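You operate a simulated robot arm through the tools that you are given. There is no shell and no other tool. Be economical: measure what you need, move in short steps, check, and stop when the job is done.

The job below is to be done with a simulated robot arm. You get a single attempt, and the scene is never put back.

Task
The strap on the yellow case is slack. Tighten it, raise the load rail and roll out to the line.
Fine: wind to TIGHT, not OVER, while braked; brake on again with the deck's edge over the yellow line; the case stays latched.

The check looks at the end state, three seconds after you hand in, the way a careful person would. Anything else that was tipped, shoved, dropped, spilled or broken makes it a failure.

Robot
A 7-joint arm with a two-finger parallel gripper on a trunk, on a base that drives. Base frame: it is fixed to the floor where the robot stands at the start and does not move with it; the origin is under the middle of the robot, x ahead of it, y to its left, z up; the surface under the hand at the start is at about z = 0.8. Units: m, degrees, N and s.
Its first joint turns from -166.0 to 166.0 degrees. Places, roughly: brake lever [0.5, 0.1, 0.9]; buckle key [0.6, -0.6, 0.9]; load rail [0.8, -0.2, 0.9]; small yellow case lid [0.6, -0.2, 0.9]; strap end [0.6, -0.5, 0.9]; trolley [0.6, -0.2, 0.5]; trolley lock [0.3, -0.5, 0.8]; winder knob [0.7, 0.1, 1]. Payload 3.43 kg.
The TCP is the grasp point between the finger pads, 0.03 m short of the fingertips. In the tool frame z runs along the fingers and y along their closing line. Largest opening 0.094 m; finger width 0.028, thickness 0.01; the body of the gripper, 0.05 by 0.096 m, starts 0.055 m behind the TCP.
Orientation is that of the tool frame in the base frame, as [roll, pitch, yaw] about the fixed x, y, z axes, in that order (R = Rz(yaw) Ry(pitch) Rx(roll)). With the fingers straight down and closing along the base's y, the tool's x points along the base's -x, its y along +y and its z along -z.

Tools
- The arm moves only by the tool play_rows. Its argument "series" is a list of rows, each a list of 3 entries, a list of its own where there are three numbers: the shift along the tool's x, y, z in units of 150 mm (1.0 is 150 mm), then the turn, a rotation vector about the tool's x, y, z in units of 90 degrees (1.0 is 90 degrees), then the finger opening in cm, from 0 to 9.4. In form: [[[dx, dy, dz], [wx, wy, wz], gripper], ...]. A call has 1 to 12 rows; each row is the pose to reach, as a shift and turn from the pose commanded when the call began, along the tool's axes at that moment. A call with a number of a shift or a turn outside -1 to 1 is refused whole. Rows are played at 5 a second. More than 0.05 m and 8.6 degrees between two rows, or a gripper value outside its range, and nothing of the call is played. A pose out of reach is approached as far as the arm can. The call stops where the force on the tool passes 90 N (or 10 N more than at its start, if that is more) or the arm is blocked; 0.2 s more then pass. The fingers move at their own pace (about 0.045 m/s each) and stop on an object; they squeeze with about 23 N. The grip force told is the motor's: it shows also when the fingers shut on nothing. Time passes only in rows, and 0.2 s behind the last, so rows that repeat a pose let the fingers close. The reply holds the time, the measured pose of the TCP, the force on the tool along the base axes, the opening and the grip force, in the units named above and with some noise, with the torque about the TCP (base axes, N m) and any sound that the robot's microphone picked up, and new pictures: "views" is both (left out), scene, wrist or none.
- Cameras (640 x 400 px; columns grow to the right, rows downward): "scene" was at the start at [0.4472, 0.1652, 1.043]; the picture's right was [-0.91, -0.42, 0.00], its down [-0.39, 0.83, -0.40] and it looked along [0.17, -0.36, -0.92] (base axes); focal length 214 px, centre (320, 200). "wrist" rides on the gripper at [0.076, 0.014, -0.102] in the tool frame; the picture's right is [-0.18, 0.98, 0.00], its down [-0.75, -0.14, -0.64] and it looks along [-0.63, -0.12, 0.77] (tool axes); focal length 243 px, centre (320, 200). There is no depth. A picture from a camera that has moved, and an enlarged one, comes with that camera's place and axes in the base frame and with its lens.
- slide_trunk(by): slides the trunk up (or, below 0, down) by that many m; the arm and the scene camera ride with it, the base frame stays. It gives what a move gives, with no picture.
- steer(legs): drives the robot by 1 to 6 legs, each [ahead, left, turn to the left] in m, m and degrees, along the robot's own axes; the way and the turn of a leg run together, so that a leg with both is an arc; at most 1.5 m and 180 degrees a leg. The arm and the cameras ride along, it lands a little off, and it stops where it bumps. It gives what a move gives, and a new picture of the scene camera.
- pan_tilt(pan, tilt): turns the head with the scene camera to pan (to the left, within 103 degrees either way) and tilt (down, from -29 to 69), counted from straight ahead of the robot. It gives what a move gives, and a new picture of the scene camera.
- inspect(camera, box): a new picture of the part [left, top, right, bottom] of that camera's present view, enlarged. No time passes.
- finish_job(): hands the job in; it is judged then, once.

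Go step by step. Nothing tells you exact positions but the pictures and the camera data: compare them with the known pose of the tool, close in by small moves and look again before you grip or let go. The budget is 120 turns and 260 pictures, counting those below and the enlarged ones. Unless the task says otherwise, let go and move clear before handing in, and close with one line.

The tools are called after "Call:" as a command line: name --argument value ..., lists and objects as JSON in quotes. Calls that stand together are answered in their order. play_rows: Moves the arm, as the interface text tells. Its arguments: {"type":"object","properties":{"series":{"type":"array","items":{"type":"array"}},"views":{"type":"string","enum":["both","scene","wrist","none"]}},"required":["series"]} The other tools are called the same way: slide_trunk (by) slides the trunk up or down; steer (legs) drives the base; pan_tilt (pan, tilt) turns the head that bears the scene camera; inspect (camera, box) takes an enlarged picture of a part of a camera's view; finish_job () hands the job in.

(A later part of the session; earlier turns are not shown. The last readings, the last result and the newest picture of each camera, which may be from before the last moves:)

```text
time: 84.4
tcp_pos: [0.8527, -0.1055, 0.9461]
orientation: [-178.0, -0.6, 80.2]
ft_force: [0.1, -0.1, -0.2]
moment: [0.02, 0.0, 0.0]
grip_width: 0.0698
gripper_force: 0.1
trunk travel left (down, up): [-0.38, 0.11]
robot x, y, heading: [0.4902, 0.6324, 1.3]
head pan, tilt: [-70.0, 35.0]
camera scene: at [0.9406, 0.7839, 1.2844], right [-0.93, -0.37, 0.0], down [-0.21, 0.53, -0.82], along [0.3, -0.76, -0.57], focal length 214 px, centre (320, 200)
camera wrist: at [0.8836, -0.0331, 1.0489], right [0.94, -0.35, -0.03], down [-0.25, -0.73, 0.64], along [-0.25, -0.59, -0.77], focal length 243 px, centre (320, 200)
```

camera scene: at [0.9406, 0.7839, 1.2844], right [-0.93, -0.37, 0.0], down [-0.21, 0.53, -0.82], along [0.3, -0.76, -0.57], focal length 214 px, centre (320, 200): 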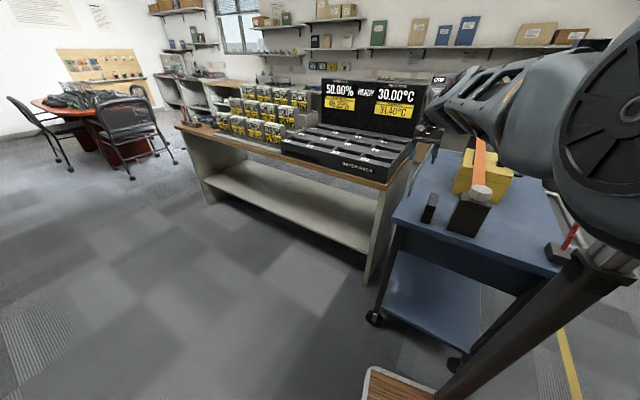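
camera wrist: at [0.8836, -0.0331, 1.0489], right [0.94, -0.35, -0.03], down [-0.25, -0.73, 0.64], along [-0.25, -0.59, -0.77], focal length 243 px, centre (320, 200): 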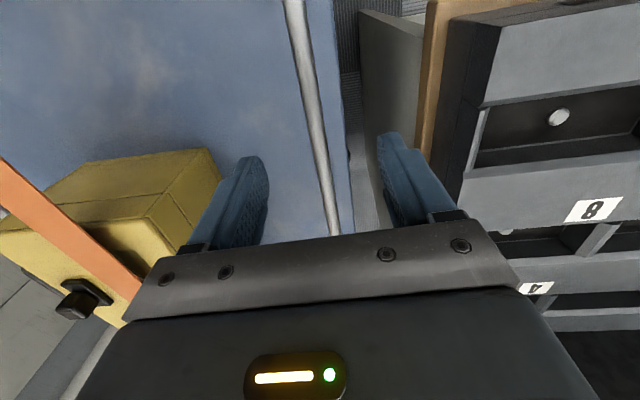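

Centred on the bar within 2 mm. Lowering around it and closing.

Call:
play_rows --series '[[[0, -0.01, 0.2], [0, 0, 0], 7], [[0, -0.015, 0.4], [0, 0, 0], 7], [[0, -0.015, 0.4], [0, 0, 0], 7]]' --views "wrist"

```text
time: 85.2
tcp_pos: [0.8473, -0.0946, 0.8881]
orientation: [-178.1, -0.6, 80.2]
ft_force: [0.6, -0.5, 0.5]
moment: [0.01, -0.02, 0.02]
grip_width: 0.0702
gripper_force: 0.1
out of reach, approached as far as the arm can: row 1, 2, 3
trunk travel left (down, up): [-0.38, 0.11]
robot x, y, heading: [0.4905, 0.6364, 1.5]
head pan, tilt: [-70.0, 35.0]
camera wrist: at [0.8781, -0.0221, 0.9903], right [0.94, -0.35, -0.03], down [-0.25, -0.73, 0.64], along [-0.25, -0.59, -0.77], focal length 243 px, centre (320, 200)
```

wrist: 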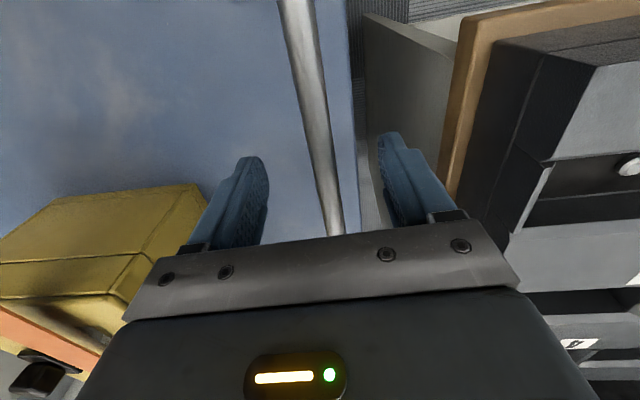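

Bar is between the fingers. Closing.

Call:
play_rows --series '[[[0, 0.025, 0], [0, 0, 0], 4], [[0, 0.025, 0], [0, 0, 0], 2], [[0, 0.025, 0], [0, 0, 0], 0.4], [[0, 0.025, 0], [0, 0, 0], 0.4], [[0, 0.025, 0], [0, 0, 0], 0.4]]' --views "wrist"

```text
time: 86.4
tcp_pos: [0.8519, -0.0943, 0.8878]
orientation: [-178.1, -0.5, 80.0]
ft_force: [6.2, -2.0, -0.4]
moment: [-0.25, 0.09, -0.99]
grip_width: 0.0166
gripper_force: 45.2
trunk travel left (down, up): [-0.38, 0.11]
robot x, y, heading: [0.4935, 0.6376, 1.6]
head pan, tilt: [-70.0, 35.0]
camera wrist: at [0.8828, -0.0223, 0.9903], right [0.94, -0.35, -0.03], down [-0.25, -0.73, 0.64], along [-0.25, -0.59, -0.77], focal length 243 px, centre (320, 200)
```

wrist: 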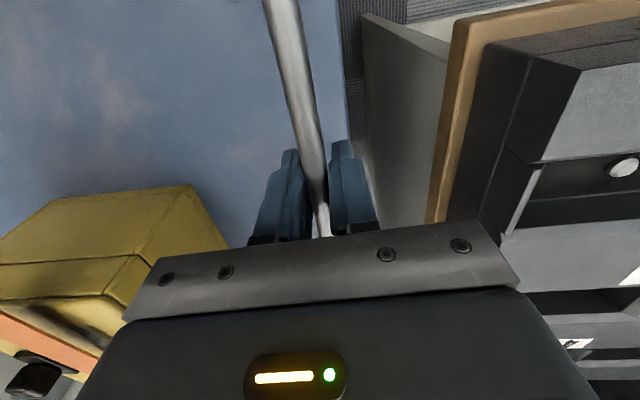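

Bar gripped (17 mm, low side force). Lifting a little to feel how it moves.

Call:
play_rows --series '[[[0, 0, -0.05], [0, 0, 0], 0.4], [[0, 0, -0.1], [0, 0, 0], 0.4], [[0, 0, -0.15], [0, 0, 0], 0.4], [[0, 0, -0.15], [0, 0, 0], 0.4]]' --views "wrist"

```text
time: 87.4
tcp_pos: [0.8507, -0.0948, 0.9084]
orientation: [-177.9, -0.8, 80.1]
ft_force: [-6.0, 24.4, -5.1]
moment: [0.5, -0.15, -1.01]
grip_width: 0.0165
gripper_force: 44.9
trunk travel left (down, up): [-0.38, 0.11]
robot x, y, heading: [0.4941, 0.6328, 1.4]
head pan, tilt: [-70.0, 35.0]
camera wrist: at [0.883, -0.0229, 1.0117], right [0.94, -0.35, -0.04], down [-0.25, -0.73, 0.64], along [-0.25, -0.59, -0.77], focal length 243 px, centre (320, 200)
```

wrist: 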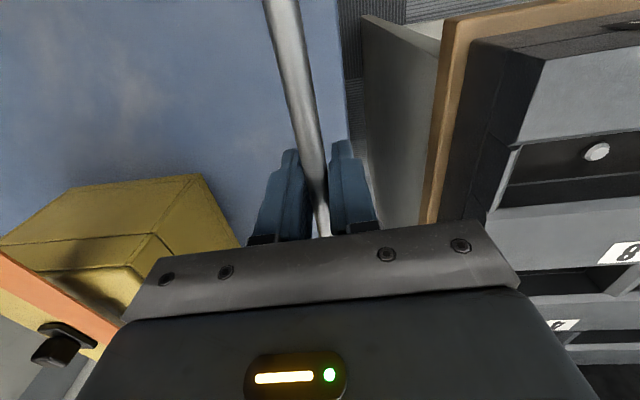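

The rail lifts straight up with the hand. Continuing upward.

Call:
play_rows --series '[[[0, 0, -0.07], [0, 0, 0], 0.4], [[0, 0, -0.14], [0, 0, 0], 0.4], [[0, 0, -0.21], [0, 0, 0], 0.4], [[0, 0, -0.28], [0, 0, 0], 0.4], [[0, 0, -0.35], [0, 0, 0], 0.4], [[0, 0, -0.35], [0, 0, 0], 0.4]]' --views "wrist"

```text
time: 88.8
tcp_pos: [0.8507, -0.0957, 0.9624]
orientation: [-178.0, -0.4, 80.0]
ft_force: [-28.8, 16.2, -4.1]
moment: [0.44, -0.21, -1.06]
grip_width: 0.0168
gripper_force: 45.0
trunk travel left (down, up): [-0.38, 0.11]
robot x, y, heading: [0.4907, 0.6363, 1.4]
head pan, tilt: [-70.0, 35.0]
camera wrist: at [0.8834, -0.0225, 1.0656], right [0.94, -0.35, -0.03], down [-0.25, -0.73, 0.64], along [-0.25, -0.59, -0.77], focal length 243 px, centre (320, 200)
```

wrist: 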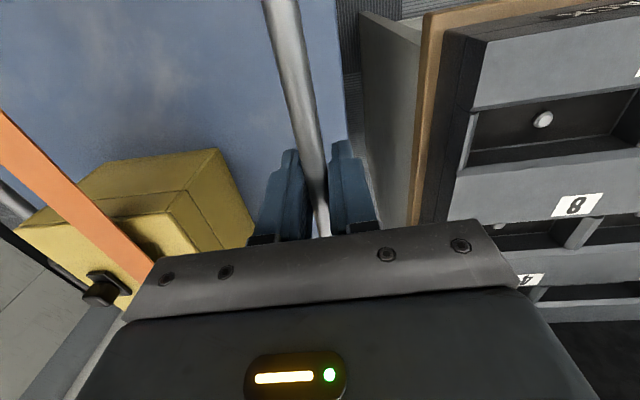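

Up 7.5 cm and still free. Continuing, with a small side correction.

Call:
play_rows --series '[[[0, -0.01, -0.07], [0, 0, 0], 0.4], [[0, -0.012, -0.14], [0, 0, 0], 0.4], [[0, -0.012, -0.21], [0, 0, 0], 0.4], [[0, -0.012, -0.28], [0, 0, 0], 0.4], [[0, -0.012, -0.35], [0, 0, 0], 0.4], [[0, -0.012, -0.42], [0, 0, 0], 0.4], [[0, -0.012, -0.42], [0, 0, 0], 0.4]]' --views "both"

```text
time: 90.4
tcp_pos: [0.8547, -0.0946, 1.0253]
orientation: [-178.1, -0.6, 80.2]
ft_force: [0.2, 0.0, -0.1]
moment: [0.0, 0.03, 0.02]
grip_width: 0.0039
gripper_force: 0.0
trunk travel left (down, up): [-0.38, 0.11]
robot x, y, heading: [0.4919, 0.6361, 1.5]
head pan, tilt: [-70.0, 35.0]
camera scene: at [0.9407, 0.7839, 1.2844], right [-0.93, -0.37, 0.0], down [-0.21, 0.53, -0.82], along [0.3, -0.76, -0.57], focal length 214 px, centre (320, 200)
camera wrist: at [0.8859, -0.0231, 1.1276], right [0.94, -0.35, -0.03], down [-0.25, -0.73, 0.64], along [-0.25, -0.59, -0.77], focal length 243 px, centre (320, 200)
```

scene: 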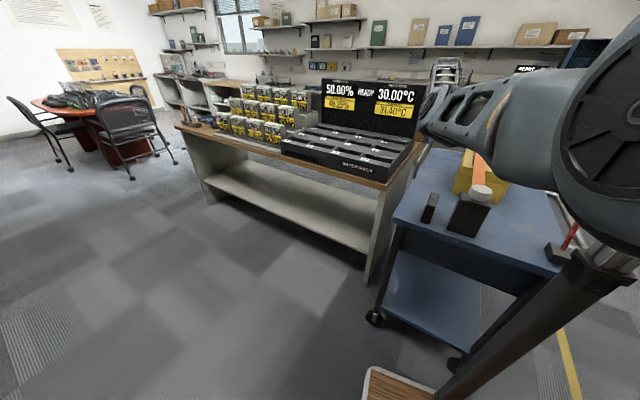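
wrist: 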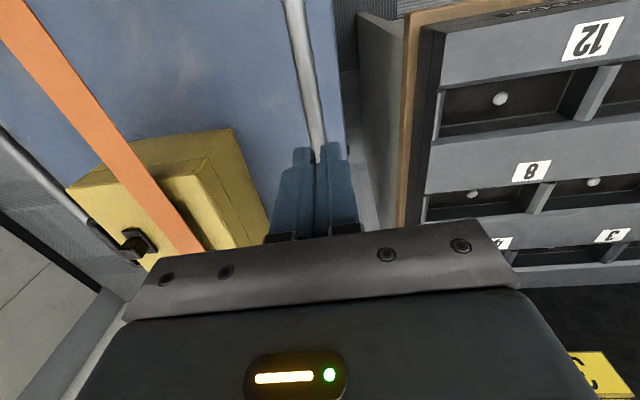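

The bar slipped out of the fingers; I need to see whether the rail stayed up. Enlarging both views.

Call:
inspect --camera "wrist" --box '[240, 0, 400, 160]'

Call:
inspect --camera "scene" --box '[380, 120, 540, 260]'

```text
2.50 times, centred on (320, 80) of wrist
camera zoom: at [0.8859, -0.0231, 1.1276], right [0.94, -0.35, -0.03], down [-0.25, -0.73, 0.64], along [-0.25, -0.59, -0.77], focal length 606 px, centre (320, 500)
```

zoom: 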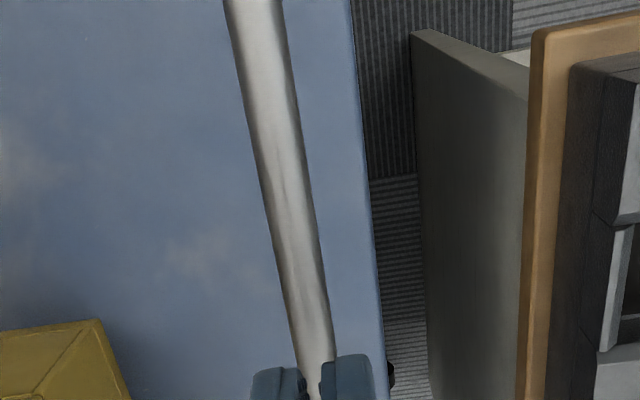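

```text
2.86 times, centred on (460, 190) of scene
camera zoom: at [0.9407, 0.7839, 1.2844], right [-0.93, -0.37, 0.0], down [-0.21, 0.53, -0.82], along [0.3, -0.76, -0.57], focal length 613 px, centre (-80, 229)
```

zoom: 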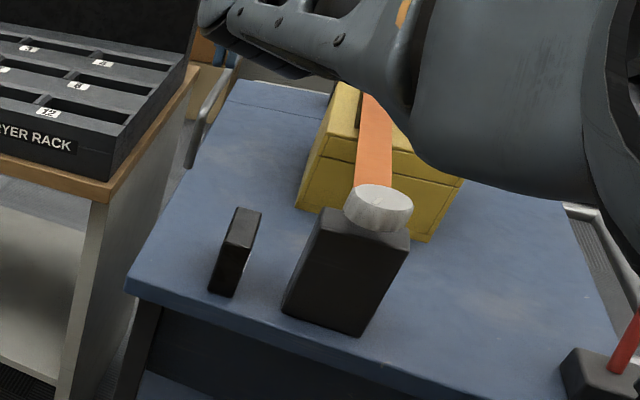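

The rail dropped back to its low position, so it wasn't held or hit a stop above z≈0.96. I'll regrip and lift more slowly, watching force near the top.

Call:
play_rows --series '[[[0, 0, 0], [0, 0, 0], 5], [[0, -0.045, 0], [0, 0, 0], 7], [[0, -0.045, 0.3], [0, 0, 0], 7], [[0, -0.045, 0.6], [0, 0, 0], 7], [[0, -0.045, 0.9], [0, 0, 0], 7], [[0, -0.045, 0.91], [0, 0, 0], 7]]' --views "wrist"

```text
time: 91.8
tcp_pos: [0.8426, -0.0927, 0.8861]
orientation: [-178.2, -0.7, 80.2]
ft_force: [0.5, 0.1, 1.7]
moment: [-0.03, 0.02, 0.04]
grip_width: 0.07
gripper_force: 0.1
trunk travel left (down, up): [-0.38, 0.11]
robot x, y, heading: [0.4915, 0.6317, 1.5]
head pan, tilt: [-70.0, 35.0]
camera wrist: at [0.8736, -0.0196, 0.9901], right [0.94, -0.35, -0.03], down [-0.25, -0.73, 0.64], along [-0.25, -0.59, -0.77], focal length 243 px, centre (320, 200)
```

wrist: 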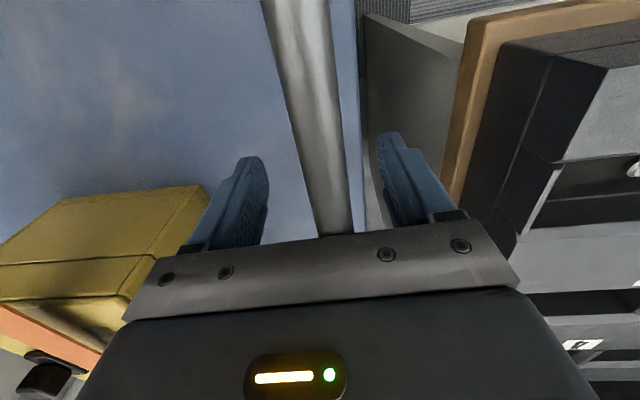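

The bar now looks twice as wide at the same hand height, so the rail is in fact higher than before and stayed up. I'll back straight up with open fingers and compare from a distance.

Call:
play_rows --series '[[[0, 0, -0.3], [0, 0, 0], 7], [[0, 0, -0.6], [0, 0, 0], 7], [[0, 0, -0.9], [0, 0, 0], 7], [[0, 0, -0.9], [0, 0, 0], 7]]' --views "wrist"

Call:
play_rows --series '[[[0.1, 0.25, -0.2], [0, 0, 0], 7], [[0.2, 0.5, -0.4], [0, 0, 0], 7], [[0.3, 0.75, -0.6], [0, 0, 0], 7], [[0.5, 0.8, -0.8], [0, 0, 0], 7], [[0.5, 0.8, -0.8], [0, 0, 0], 7]]' --views "both"

```text
time: 92.8
tcp_pos: [0.8494, -0.0925, 1.0195]
orientation: [-178.1, -0.6, 80.2]
ft_force: [-0.4, 1.4, 0.2]
moment: [0.0, -0.02, -0.01]
grip_width: 0.0703
gripper_force: 0.0
trunk travel left (down, up): [-0.38, 0.11]
robot x, y, heading: [0.4933, 0.6384, 1.6]
head pan, tilt: [-70.0, 35.0]
camera wrist: at [0.8806, -0.0202, 1.1228], right [0.94, -0.35, -0.03], down [-0.25, -0.73, 0.64], along [-0.25, -0.59, -0.77], focal length 243 px, centre (320, 200)
```

wrist: 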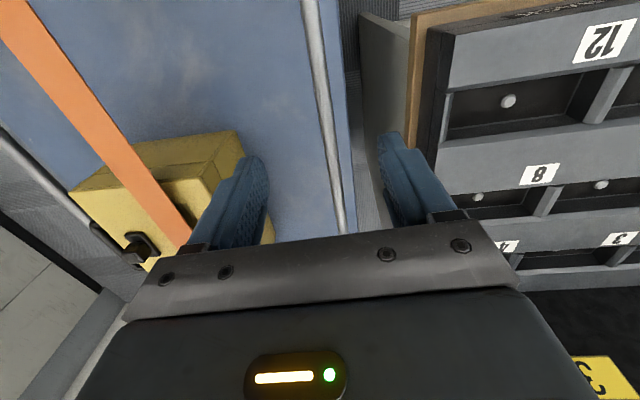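

```text
refused: row 1 steps farther than a row can; nothing moved
```

Comparing bar widths across pictures, the rail slipped out near its top (z≈0.96) and is now slowly sinking. I'll look again at where it is and for any catch.

Call:
play_rows --series '[[[0, 0.15, -0.2], [0, 0, 0], 7], [[0.1, 0.3, -0.4], [0, 0, 0], 7], [[0.2, 0.5, -0.6], [0, 0, 0], 7], [[0.35, 0.65, -0.7], [0, 0, 0], 7], [[0.5, 0.8, -0.8], [0, 0, 0], 7], [[0.5, 0.8, -0.8], [0, 0, 0], 7]]' --views "both"

Call:
inspect --camera "wrist" --box '[200, 60, 360, 240]'

Call:
inspect --camera "scene" --box '[380, 120, 540, 260]'

```text
time: 94.2
tcp_pos: [0.9815, -0.0443, 1.1417]
orientation: [-178.2, -0.5, 80.2]
ft_force: [0.2, -0.1, 0.5]
moment: [-0.03, 0.02, 0.01]
grip_width: 0.0701
gripper_force: 0.0
trunk travel left (down, up): [-0.38, 0.11]
robot x, y, heading: [0.4949, 0.6343, 1.1]
head pan, tilt: [-70.0, 35.0]
camera scene: at [0.9406, 0.784, 1.2844], right [-0.93, -0.37, 0.0], down [-0.21, 0.53, -0.82], along [0.3, -0.76, -0.57], focal length 214 px, centre (320, 200)
camera wrist: at [1.0125, 0.0283, 1.2443], right [0.94, -0.35, -0.03], down [-0.25, -0.73, 0.64], along [-0.25, -0.59, -0.77], focal length 243 px, centre (320, 200)
```

scene: 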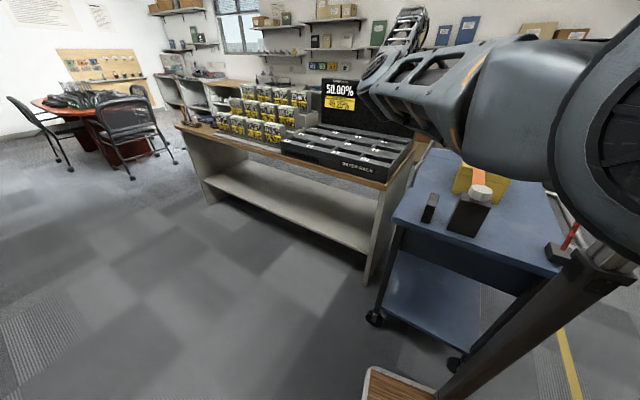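
wrist: 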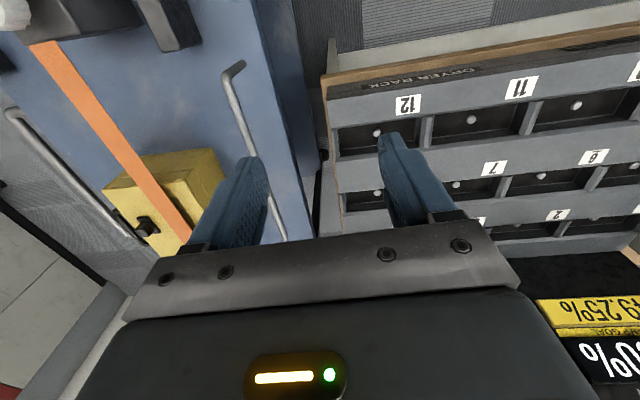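

```text
2.22 times, centred on (280, 150) of wrist
camera zoom: at [1.0125, 0.0283, 1.2443], right [0.94, -0.35, -0.03], down [-0.25, -0.73, 0.64], along [-0.25, -0.59, -0.77], focal length 539 px, centre (409, 311)
```

zoom: 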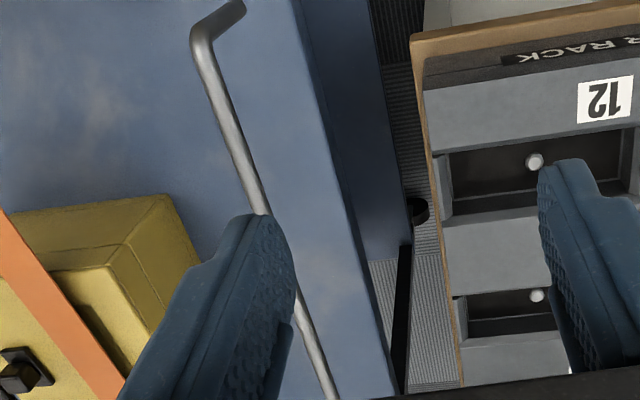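

```text
2.86 times, centred on (460, 190) of scene
camera zoom: at [0.9406, 0.784, 1.2844], right [-0.93, -0.37, 0.0], down [-0.21, 0.53, -0.82], along [0.3, -0.76, -0.57], focal length 613 px, centre (-80, 229)
```

zoom: 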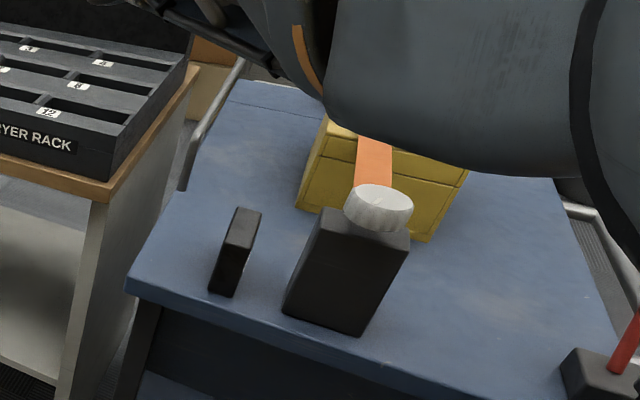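

The rail has sunk back down (z≈0.885): it needs lifting to a catch at the top. I'll regrip and lift slowly to feel its end stop.

Call:
play_rows --series '[[[-0.15, -0.25, 0], [0, 0, 0], 7], [[-0.3, -0.5, 0], [0, 0, 0], 7], [[-0.475, -0.75, 0], [0, 0, 0], 7], [[-0.475, -0.8, 0.3], [0, 0, 0], 7], [[-0.475, -0.8, 0.6], [0, 0, 0], 7], [[-0.475, -0.8, 0.9], [0, 0, 0], 7], [[-0.475, -0.8, 1.0], [0, 0, 0], 7], [[-0.475, -0.8, 1.0], [0, 0, 0], 7]]' --views "wrist"

```text
time: 96.0
tcp_pos: [0.8468, -0.0913, 0.9915]
orientation: [-178.1, -0.7, 80.3]
ft_force: [0.2, 0.3, 0.0]
moment: [0.0, 0.0, 0.02]
grip_width: 0.0698
gripper_force: 0.0
trunk travel left (down, up): [-0.38, 0.11]
robot x, y, heading: [0.4919, 0.6361, 1.4]
head pan, tilt: [-70.0, 35.0]
camera wrist: at [0.8784, -0.0193, 1.0946], right [0.94, -0.35, -0.03], down [-0.25, -0.73, 0.64], along [-0.25, -0.59, -0.77], focal length 243 px, centre (320, 200)
```

wrist: 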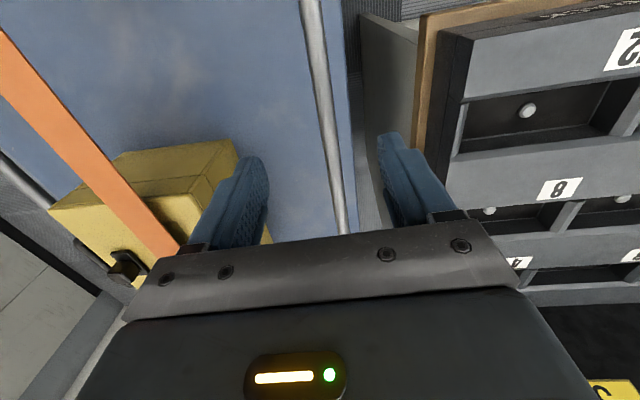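

Call:
play_rows --series '[[[0, 0.03, 0.25], [0, 0, 0], 7], [[0, 0.05, 0.5], [0, 0, 0], 7], [[0, 0.05, 0.74], [0, 0, 0], 7], [[0, 0.05, 0.74], [0, 0, 0], 5], [[0, 0.05, 0.74], [0, 0, 0], 3], [[0, 0.05, 0.74], [0, 0, 0], 1], [[0, 0.05, 0.74], [0, 0, 0], 0.0], [[0, 0.05, 0.74], [0, 0, 0], 0.0], [[0, 0.05, 0.74], [0, 0, 0], 0.0]]' --views "wrist"

```text
time: 98.0
tcp_pos: [0.8518, -0.0882, 0.8807]
orientation: [-178.1, -0.6, 80.1]
ft_force: [-5.3, 3.8, -6.2]
moment: [-1.39, 0.0, -0.52]
grip_width: 0.0091
gripper_force: 43.0
trunk travel left (down, up): [-0.38, 0.11]
robot x, y, heading: [0.4905, 0.6358, 1.4]
head pan, tilt: [-70.0, 35.0]
camera wrist: at [0.883, -0.0159, 0.9846], right [0.94, -0.35, -0.03], down [-0.25, -0.73, 0.64], along [-0.25, -0.59, -0.77], focal length 243 px, centre (320, 200)
```

wrist: 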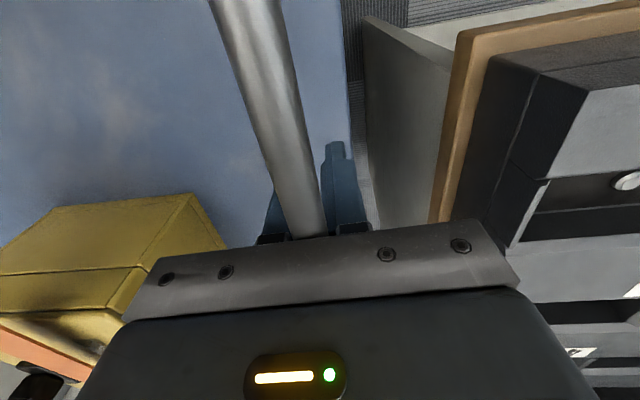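

The fingers have closed under the bar, holding it between pads and palm, which can't slip when lifting. Lifting slowly now.

Call:
play_rows --series '[[[0, 0, -0.06], [0, 0, 0], 0], [[0, 0, -0.12], [0, 0, 0], 0], [[0, 0, -0.18], [0, 0, 0], 0], [[0, 0, -0.24], [0, 0, 0], 0], [[0, 0, -0.3], [0, 0, 0], 0], [[0, 0, -0.3], [0, 0, 0], 0]]' --views "wrist"

```text
time: 99.4
tcp_pos: [0.8524, -0.0874, 0.9212]
orientation: [-177.9, -1.1, 80.0]
ft_force: [-15.5, 42.9, -39.2]
moment: [-5.73, 0.08, -0.65]
grip_width: 0.0088
gripper_force: 42.8
trunk travel left (down, up): [-0.38, 0.11]
robot x, y, heading: [0.4897, 0.6378, 1.4]
head pan, tilt: [-70.0, 35.0]
camera wrist: at [0.8832, -0.0165, 1.0247], right [0.94, -0.35, -0.04], down [-0.25, -0.73, 0.63], along [-0.25, -0.58, -0.77], focal length 243 px, centre (320, 200)
```

wrist: 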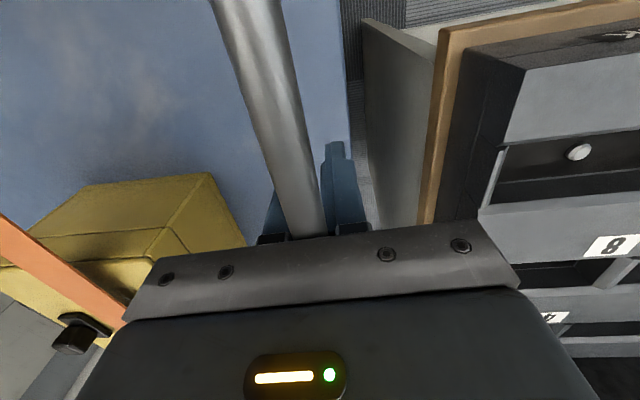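

Force rose to ~39 N with the bar at z≈0.96: likely the end of travel. Pressing up a little more to see whether it clicks.

Call:
play_rows --series '[[[0, 0, -0.012], [0, 0, 0], 0], [[0, 0, -0.024], [0, 0, 0], 0], [[0, 0, -0.024], [0, 0, 0], 0]]' --views "both"

Call:
inspect --camera "scene" --box '[380, 120, 540, 260]'

```text
time: 100.2
tcp_pos: [0.8523, -0.0885, 0.9221]
orientation: [-178.0, -1.2, 80.2]
ft_force: [-16.5, 16.3, -64.4]
moment: [-5.5, 0.23, -1.0]
grip_width: 0.0091
gripper_force: 42.5
trunk travel left (down, up): [-0.38, 0.11]
robot x, y, heading: [0.4896, 0.6386, 1.2]
head pan, tilt: [-70.0, 35.0]
camera scene: at [0.9409, 0.7827, 1.284], right [-0.93, -0.36, 0.0], down [-0.21, 0.53, -0.82], along [0.3, -0.76, -0.57], focal length 214 px, centre (320, 200)
camera wrist: at [0.8832, -0.0167, 1.0251], right [0.94, -0.35, -0.04], down [-0.25, -0.74, 0.63], along [-0.25, -0.58, -0.78], focal length 243 px, centre (320, 200)
```

scene: 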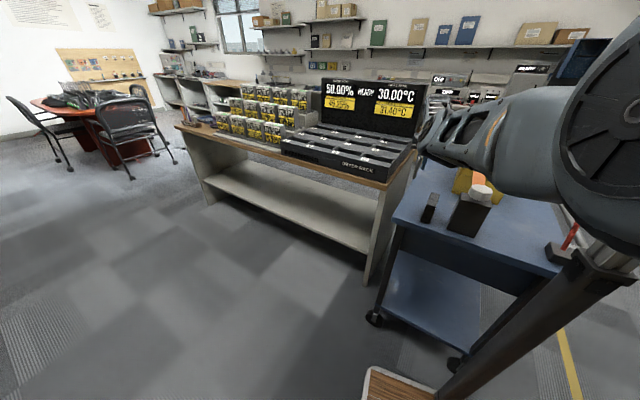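
wrist: 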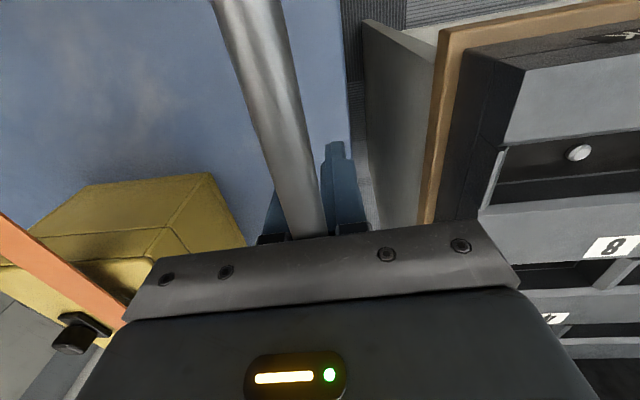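

```text
2.86 times, centred on (460, 190) of scene
camera zoom: at [0.9409, 0.7827, 1.284], right [-0.93, -0.36, 0.0], down [-0.21, 0.53, -0.82], along [0.3, -0.76, -0.57], focal length 613 px, centre (-80, 229)
```

zoom: 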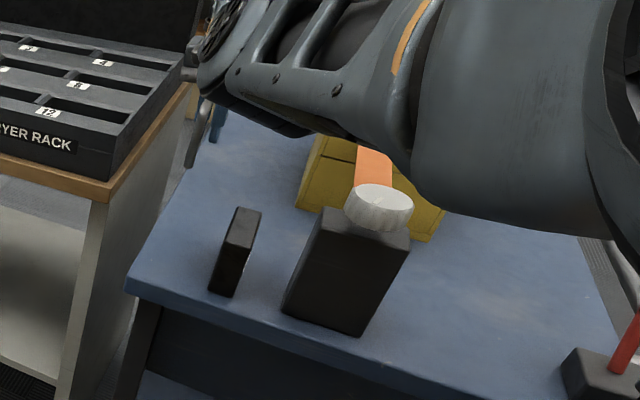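

It's a hard stop with no click. I'll open the fingers here without moving and watch whether the rail stays.

Call:
play_rows --series '[[[0, 0, 0.02], [0, 0, 0], 3], [[0, 0, 0.02], [0, 0, 0], 6], [[0, 0, 0.02], [0, 0, 0], 7], [[0, 0, 0.02], [0, 0, 0], 7], [[0, 0, 0.02], [0, 0, 0], 7]]' --views "wrist"

Call:
play_rows --series '[[[0, 0, 0], [0, 0, 0], 7], [[0, 0, 0], [0, 0, 0], 7], [[0, 0, 0], [0, 0, 0], 7], [[0, 0, 0], [0, 0, 0], 7], [[0, 0, 0], [0, 0, 0], 7], [[0, 0, 0], [0, 0, 0], 7], [[0, 0, 0], [0, 0, 0], 7], [[0, 0, 0], [0, 0, 0], 7], [[0, 0, 0], [0, 0, 0], 7], [[0, 0, 0], [0, 0, 0], 7]]' --views "wrist"

```text
time: 101.4
tcp_pos: [0.8517, -0.0903, 0.9283]
orientation: [-178.1, -0.6, 80.2]
ft_force: [-0.6, 0.4, 0.0]
moment: [-0.02, 0.02, -0.01]
grip_width: 0.07
gripper_force: 0.0
trunk travel left (down, up): [-0.38, 0.11]
robot x, y, heading: [0.4901, 0.6364, 1.4]
head pan, tilt: [-70.0, 35.0]
camera wrist: at [0.8828, -0.0178, 1.0309], right [0.94, -0.35, -0.03], down [-0.25, -0.73, 0.64], along [-0.25, -0.59, -0.77], focal length 243 px, centre (320, 200)
```

wrist: 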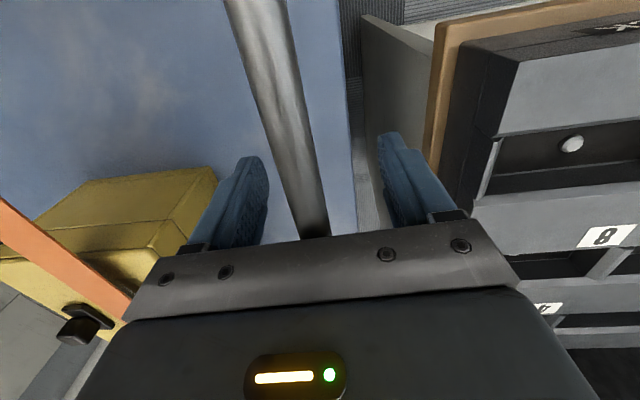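

```text
time: 103.6
tcp_pos: [0.8528, -0.0901, 0.9273]
orientation: [-178.2, -0.5, 80.2]
ft_force: [-0.9, 0.1, -0.7]
moment: [0.0, 0.03, 0.0]
grip_width: 0.0701
gripper_force: 0.0
trunk travel left (down, up): [-0.38, 0.11]
robot x, y, heading: [0.4934, 0.6398, 1.2]
head pan, tilt: [-70.0, 35.0]
camera wrist: at [0.8828, -0.0178, 1.0308], right [0.94, -0.35, -0.03], down [-0.25, -0.73, 0.64], along [-0.25, -0.59, -0.77], focal length 243 px, centre (320, 200)
```

wrist: 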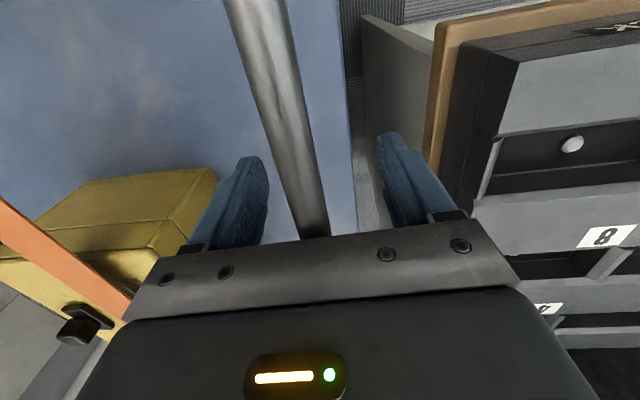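

The rail stays up (no sinking over 2 s at its top stop). Lifting the hand clear straight up and confirming.

Call:
play_rows --series '[[[0, 0, -0.3], [0, 0, 0], 7], [[0, 0, -0.6], [0, 0, 0], 7], [[0, 0, -0.9], [0, 0, 0], 7], [[0, 0.2, -1.0], [0, 0, 0], 7], [[0.1, 0.45, -1.0], [0, 0, 0], 7], [[0.2, 0.7, -1.0], [0, 0, 0], 7], [[0.3, 0.9, -1.0], [0, 0, 0], 7], [[0.3, 0.9, -1.0], [0, 0, 0], 7]]' --views "wrist"

Call:
inspect --camera "wrist" --box '[180, 40, 340, 240]'

Call:
inspect --camera "scene" --box '[380, 120, 540, 260]'

```text
time: 105.4
tcp_pos: [0.999, -0.072, 1.0722]
orientation: [-178.2, -0.7, 80.1]
ft_force: [-0.7, -0.5, -0.3]
moment: [-0.01, -0.01, -0.01]
grip_width: 0.0699
gripper_force: 0.1
trunk travel left (down, up): [-0.38, 0.11]
robot x, y, heading: [0.4886, 0.6367, 1.2]
head pan, tilt: [-70.0, 35.0]
camera wrist: at [1.0291, 0.0011, 1.1757], right [0.94, -0.35, -0.03], down [-0.25, -0.73, 0.64], along [-0.25, -0.59, -0.77], focal length 243 px, centre (320, 200)
```

wrist: 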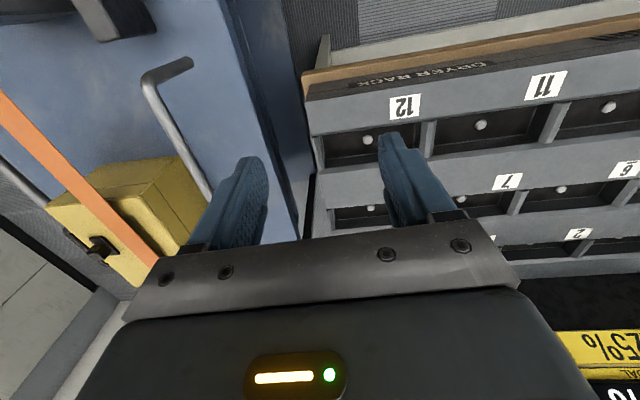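

```text
2.00 times, centred on (260, 140) of wrist
camera zoom: at [1.0291, 0.0011, 1.1757], right [0.94, -0.35, -0.03], down [-0.25, -0.73, 0.64], along [-0.25, -0.59, -0.77], focal length 485 px, centre (440, 320)
```

zoom: 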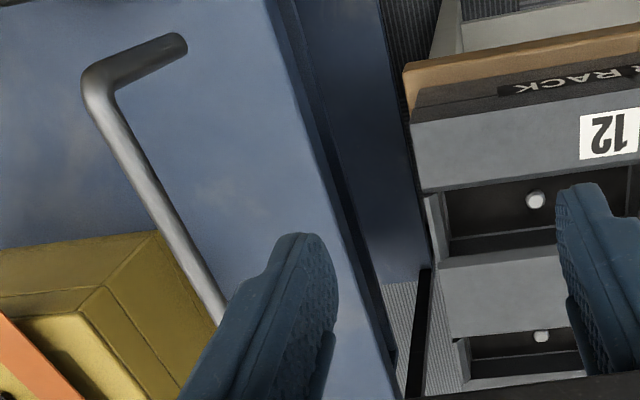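

```text
2.86 times, centred on (460, 190) of scene
camera zoom: at [0.9406, 0.784, 1.2844], right [-0.93, -0.37, 0.0], down [-0.21, 0.53, -0.82], along [0.3, -0.76, -0.57], focal length 613 px, centre (-80, 229)
```

zoom: 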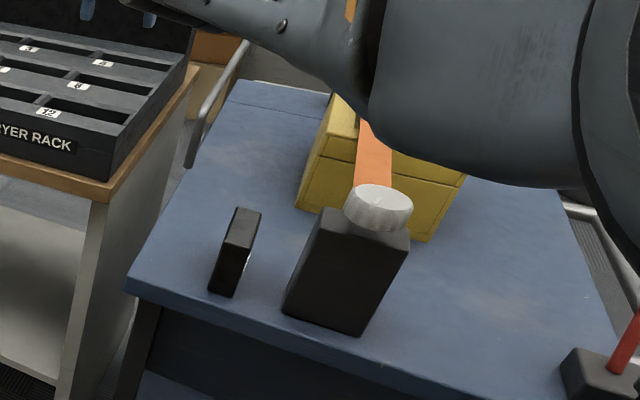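

The whole rail stands about 7 cm higher. I'll let a few seconds pass while turning the head, then recheck from the same hand pose to be sure it isn't sinking.

Call:
play_rows --series '[[[0, 0, 0], [0, 0, 0], 7], [[0, 0, 0], [0, 0, 0], 7], [[0, 0, 0], [0, 0, 0], 7], [[0, 0, 0], [0, 0, 0], 7], [[0, 0, 0], [0, 0, 0], 7], [[0, 0, 0], [0, 0, 0], 7], [[0, 0, 0], [0, 0, 0], 7], [[0, 0, 0], [0, 0, 0], 7], [[0, 0, 0], [0, 0, 0], 7], [[0, 0, 0], [0, 0, 0], 7], [[0, 0, 0], [0, 0, 0], 7], [[0, 0, 0], [0, 0, 0], 7]]' --views "none"

Call:
inspect --camera "wrist" --box '[180, 40, 340, 240]'

```text
time: 108.0
tcp_pos: [0.9972, -0.0712, 1.0721]
orientation: [-178.1, -0.6, 80.2]
ft_force: [0.3, 0.2, -0.6]
moment: [-0.01, -0.01, -0.03]
grip_width: 0.0699
gripper_force: 0.1
trunk travel left (down, up): [-0.38, 0.11]
robot x, y, heading: [0.4942, 0.6398, 1.5]
head pan, tilt: [-70.0, 35.0]
```

```text
2.00 times, centred on (260, 140) of wrist
camera zoom: at [1.0288, 0.0009, 1.1757], right [0.94, -0.35, -0.03], down [-0.25, -0.73, 0.64], along [-0.25, -0.59, -0.77], focal length 485 px, centre (440, 320)
```

zoom: 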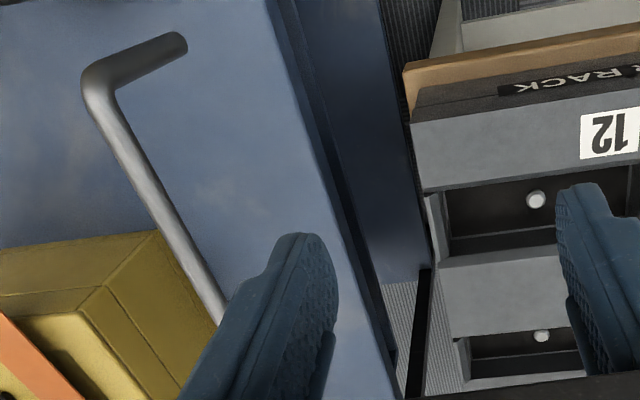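

The rail is stable up. Next is the brake: I'll lift the hand, drive back to the trolley's near side around (-0.15, 0.35), watching behind.

Call:
play_rows --series '[[[0, 0, -0.3], [0, 0, 0], 7], [[0, 0, -0.6], [0, 0, 0], 7], [[0, 0, -0.85], [0, 0, 0], 7], [[0, 0, -0.85], [0, 0, 0], 7]]' --views "none"

Call:
steer --legs '[[-0.3, 0.05, 0], [-0.34, 0, 0]]'

Call:
steer --legs '[[0, -0.33, 0]]'

Call:
inspect --camera "wrist" --box '[0, 0, 640, 400]'

```text
time: 109.0
tcp_pos: [1.0017, -0.0719, 1.204]
orientation: [-178.1, -0.6, 80.3]
ft_force: [-0.5, -0.1, 0.6]
moment: [0.01, -0.04, 0.0]
grip_width: 0.0701
gripper_force: 0.1
trunk travel left (down, up): [-0.38, 0.11]
robot x, y, heading: [0.4853, 0.6377, 1.2]
head pan, tilt: [-70.0, 35.0]
```

```text
time: 112.8
tcp_pos: [0.3661, -0.0372, 1.2023]
orientation: [-178.1, -0.6, 80.0]
ft_force: [-0.3, 0.0, -0.7]
moment: [0.01, 0.02, -0.01]
grip_width: 0.0701
gripper_force: 0.0
trunk travel left (down, up): [-0.38, 0.11]
robot x, y, heading: [-0.1472, 0.6737, 1.2]
head pan, tilt: [-70.0, 35.0]
camera scene: at [0.3061, 0.8196, 1.2844], right [-0.93, -0.36, 0.0], down [-0.21, 0.53, -0.82], along [0.3, -0.76, -0.57], focal length 214 px, centre (320, 200)
```

scene: 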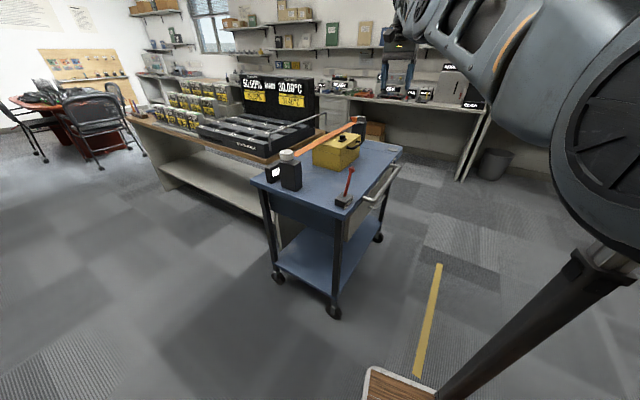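

```text
time: 115.1
tcp_pos: [0.3781, -0.3734, 1.2022]
orientation: [-178.2, -0.6, 80.3]
ft_force: [0.0, 0.1, 0.6]
moment: [0.01, 0.0, 0.02]
grip_width: 0.0701
gripper_force: 0.1
trunk travel left (down, up): [-0.38, 0.11]
robot x, y, heading: [-0.1364, 0.3355, 1.7]
head pan, tilt: [-70.0, 35.0]
camera scene: at [0.3138, 0.4826, 1.2844], right [-0.93, -0.37, 0.0], down [-0.21, 0.53, -0.82], along [0.3, -0.76, -0.57], focal length 214 px, centre (320, 200)
```

scene: 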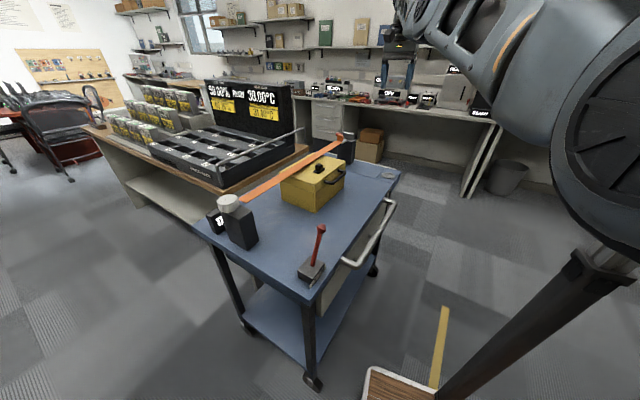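

```text
1.00 times, centred on (320, 200) of wrist (not enlarged: the box is as wide or as high as the picture)
camera zoom: at [0.4086, -0.3013, 1.3056], right [0.94, -0.35, -0.03], down [-0.25, -0.73, 0.64], along [-0.25, -0.59, -0.77], focal length 243 px, centre (320, 200)
```

zoom: 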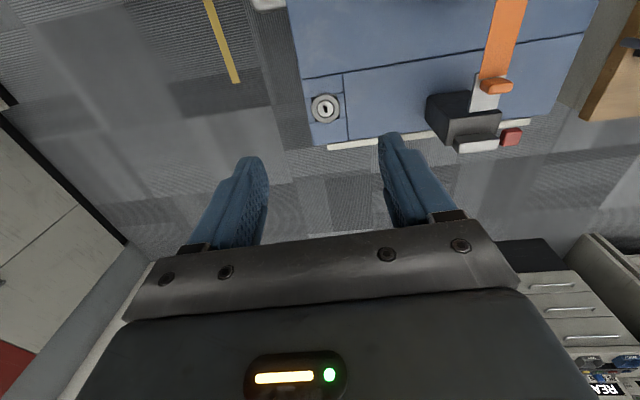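

Great overview from here; rail is up, deck is intact. Enlarging the lever, handle and lock.

Call:
inspect --camera "scene" --box '[270, 190, 430, 300]'

Call:
inspect --camera "wrist" --box '[270, 40, 430, 180]'

Call:
inspect --camera "scene" --box '[180, 100, 420, 250]'

```text
3.64 times, centred on (350, 245) of scene
camera zoom: at [0.3138, 0.4826, 1.2844], right [-0.93, -0.37, 0.0], down [-0.21, 0.53, -0.82], along [0.3, -0.76, -0.57], focal length 780 px, centre (211, 36)
```

zoom: 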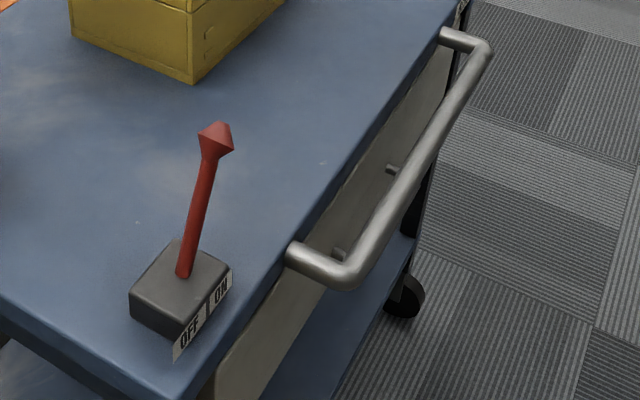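

```text
2.86 times, centred on (350, 110) of wrist
camera zoom: at [0.4086, -0.3013, 1.3056], right [0.94, -0.35, -0.03], down [-0.25, -0.73, 0.64], along [-0.25, -0.59, -0.77], focal length 693 px, centre (234, 457)
```

zoom: 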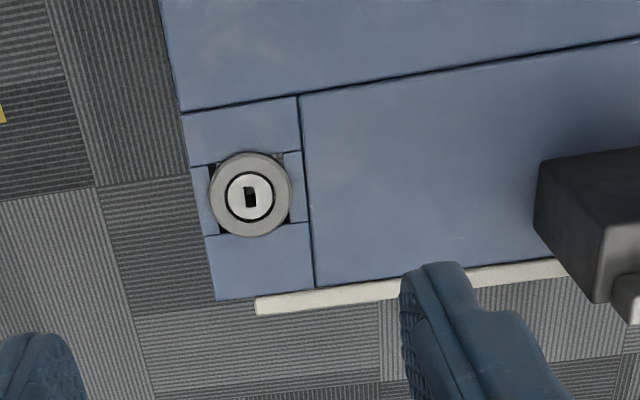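

```text
2.67 times, centred on (300, 175) of scene
camera zoom: at [0.3138, 0.4826, 1.2844], right [-0.93, -0.37, 0.0], down [-0.21, 0.53, -0.82], along [0.3, -0.76, -0.57], focal length 572 px, centre (373, 267)
```

zoom: 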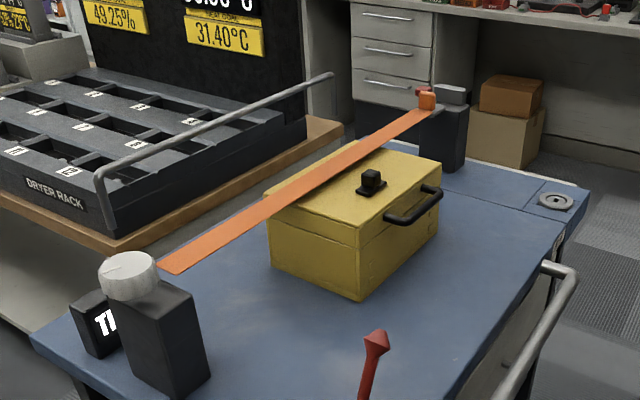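

The lever's plate reads OFF on the left, ON on the right; it leans right, so the brake is ON. The lever head is at about (0.456, 0.111, 0.92), pivot (0.463, 0.158, 0.83); OFF is a push to the left. Positioning the robot for that.

Call:
steer --legs '[[-0.1, 0.165, 0]]'

Call:
play_rows --series '[[[0, 0, 0], [0, 0, -0.09], 7], [[0, 0, 0], [0, 0, -0.18], 7], [[0, 0, 0], [0, 0, -0.27], 7], [[0, 0, 0], [0, 0, -0.36], 7], [[0, 0, 0], [0, 0, -0.45], 7], [[0, 0, 0], [0, 0, -0.54], 7], [[0, 0, 0], [0, 0, -0.63], 7], [[0, 0, 0], [0, 0, -0.72], 7], [[0, 0, 0], [0, 0, -0.81], 7], [[0, 0, 0], [0, 0, -0.9], 7], [[0, 0, 0], [0, 0, -0.98], 7], [[0, 0, 0], [0, 0, -0.98], 7]]' --views "both"

```text
time: 116.6
tcp_pos: [0.2742, -0.2114, 1.2024]
orientation: [-178.1, -0.6, 80.4]
ft_force: [0.3, -0.7, -0.6]
moment: [-0.02, -0.01, -0.04]
grip_width: 0.0699
gripper_force: 0.0
trunk travel left (down, up): [-0.38, 0.11]
robot x, y, heading: [-0.2349, 0.4962, 1.6]
head pan, tilt: [-70.0, 35.0]
camera scene: at [0.2086, 0.6436, 1.2844], right [-0.93, -0.37, 0.0], down [-0.21, 0.53, -0.82], along [0.3, -0.76, -0.57], focal length 214 px, centre (320, 200)
```

scene: 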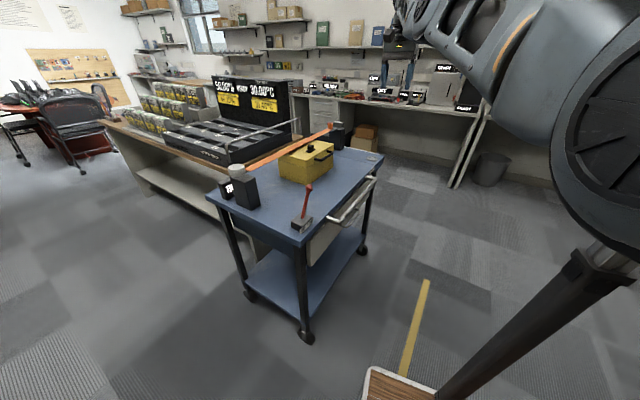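

```text
time: 119.2
tcp_pos: [0.2731, -0.2132, 1.2025]
orientation: [179.5, -1.9, 168.7]
ft_force: [-0.5, 0.7, 0.7]
moment: [0.01, 0.02, 0.01]
grip_width: 0.07
gripper_force: 0.0
trunk travel left (down, up): [-0.38, 0.11]
robot x, y, heading: [-0.2371, 0.4955, 1.5]
head pan, tilt: [-70.0, 35.0]
camera scene: at [0.2085, 0.6436, 1.2844], right [-0.93, -0.37, 0.0], down [-0.21, 0.53, -0.82], along [0.3, -0.76, -0.57], focal length 214 px, centre (320, 200)
camera wrist: at [0.2049, -0.1843, 1.3076], right [0.37, 0.93, 0.0], down [0.73, -0.3, 0.62], along [0.57, -0.23, -0.79], focal length 243 px, centre (320, 200)
```

scene: 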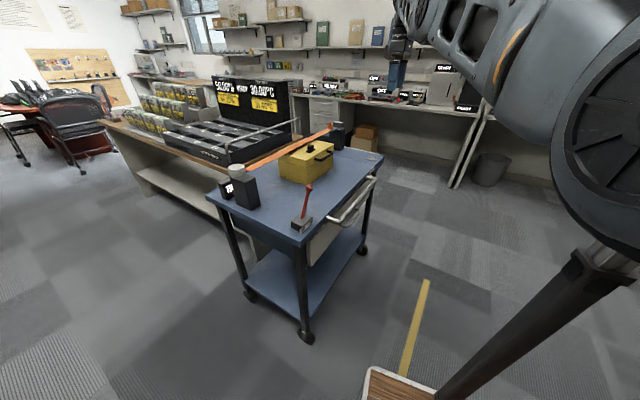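
wrist: 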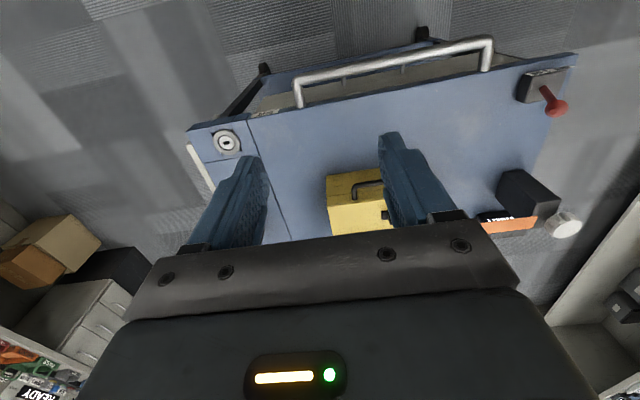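

Moving the hand to above the lever head.

Call:
play_rows --series '[[[-0.13, 0.3, 0], [0, 0, 0], 7], [[-0.26, 0.6, 0], [0, 0, 0], 7], [[-0.39, 0.9, 0], [0, 0, 0], 7]]' --views "none"

Call:
play_rows --series '[[[-0.13, 0.3, 0], [0, 0, 0], 7], [[-0.26, 0.6, 0], [0, 0, 0], 7], [[-0.38, 0.9, 0], [0, 0, 0], 7], [[-0.38, 0.9, 0], [0, 0, 0], 7]]' --views "none"

Call:
play_rows --series '[[[0, 0.28, 0.1], [0, 0, 0], 7], [[0, 0.53, 0.2], [0, 0, 0], 7], [[0, 0.53, 0.5], [0, 0, 0], 7], [[0, 0.53, 0.8], [0, 0, 0], 7], [[0, 0.53, 0.8], [0, 0, 0], 7]]' --views "both"

```text
time: 120.0
tcp_pos: [0.3228, -0.1869, 1.2113]
orientation: [179.4, -2.1, 168.8]
ft_force: [2.4, -0.1, -0.9]
moment: [-0.09, 0.19, -0.02]
grip_width: 0.0699
gripper_force: 0.1
out of reach, approached as far as the arm can: row 1, 2, 3
trunk travel left (down, up): [-0.38, 0.11]
robot x, y, heading: [-0.2398, 0.4968, 1.8]
head pan, tilt: [-70.0, 35.0]
```

```text
time: 121.0
tcp_pos: [0.4048, -0.0691, 1.2142]
orientation: [179.4, -1.8, 168.6]
ft_force: [0.6, 0.4, -0.4]
moment: [0.0, -0.03, 0.02]
grip_width: 0.0703
gripper_force: 0.1
trunk travel left (down, up): [-0.38, 0.11]
robot x, y, heading: [-0.2411, 0.4965, 1.9]
head pan, tilt: [-70.0, 35.0]
```

```text
time: 122.2
tcp_pos: [0.4122, 0.0085, 1.0935]
orientation: [179.4, -1.9, 168.6]
ft_force: [-0.3, 1.3, 0.6]
moment: [-0.02, 0.0, -0.01]
grip_width: 0.0699
gripper_force: 0.0
trunk travel left (down, up): [-0.38, 0.11]
robot x, y, heading: [-0.2426, 0.4975, 1.7]
head pan, tilt: [-70.0, 35.0]
camera scene: at [0.2085, 0.6438, 1.2844], right [-0.93, -0.37, 0.0], down [-0.21, 0.53, -0.82], along [0.3, -0.76, -0.57], focal length 214 px, centre (320, 200)
camera wrist: at [0.3439, 0.0369, 1.1983], right [0.37, 0.93, 0.0], down [0.73, -0.3, 0.62], along [0.57, -0.23, -0.79], focal length 243 px, centre (320, 200)
```

scene: 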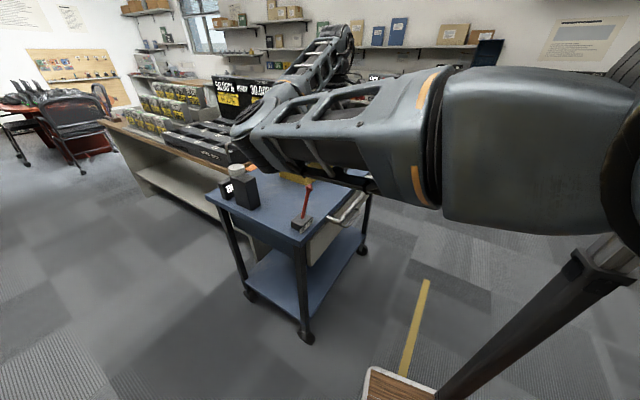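
wrist: 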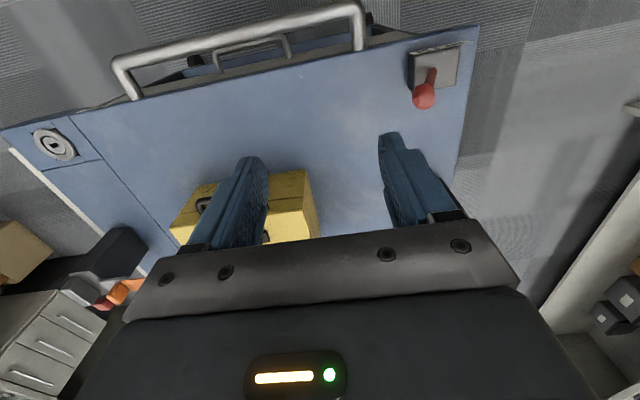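

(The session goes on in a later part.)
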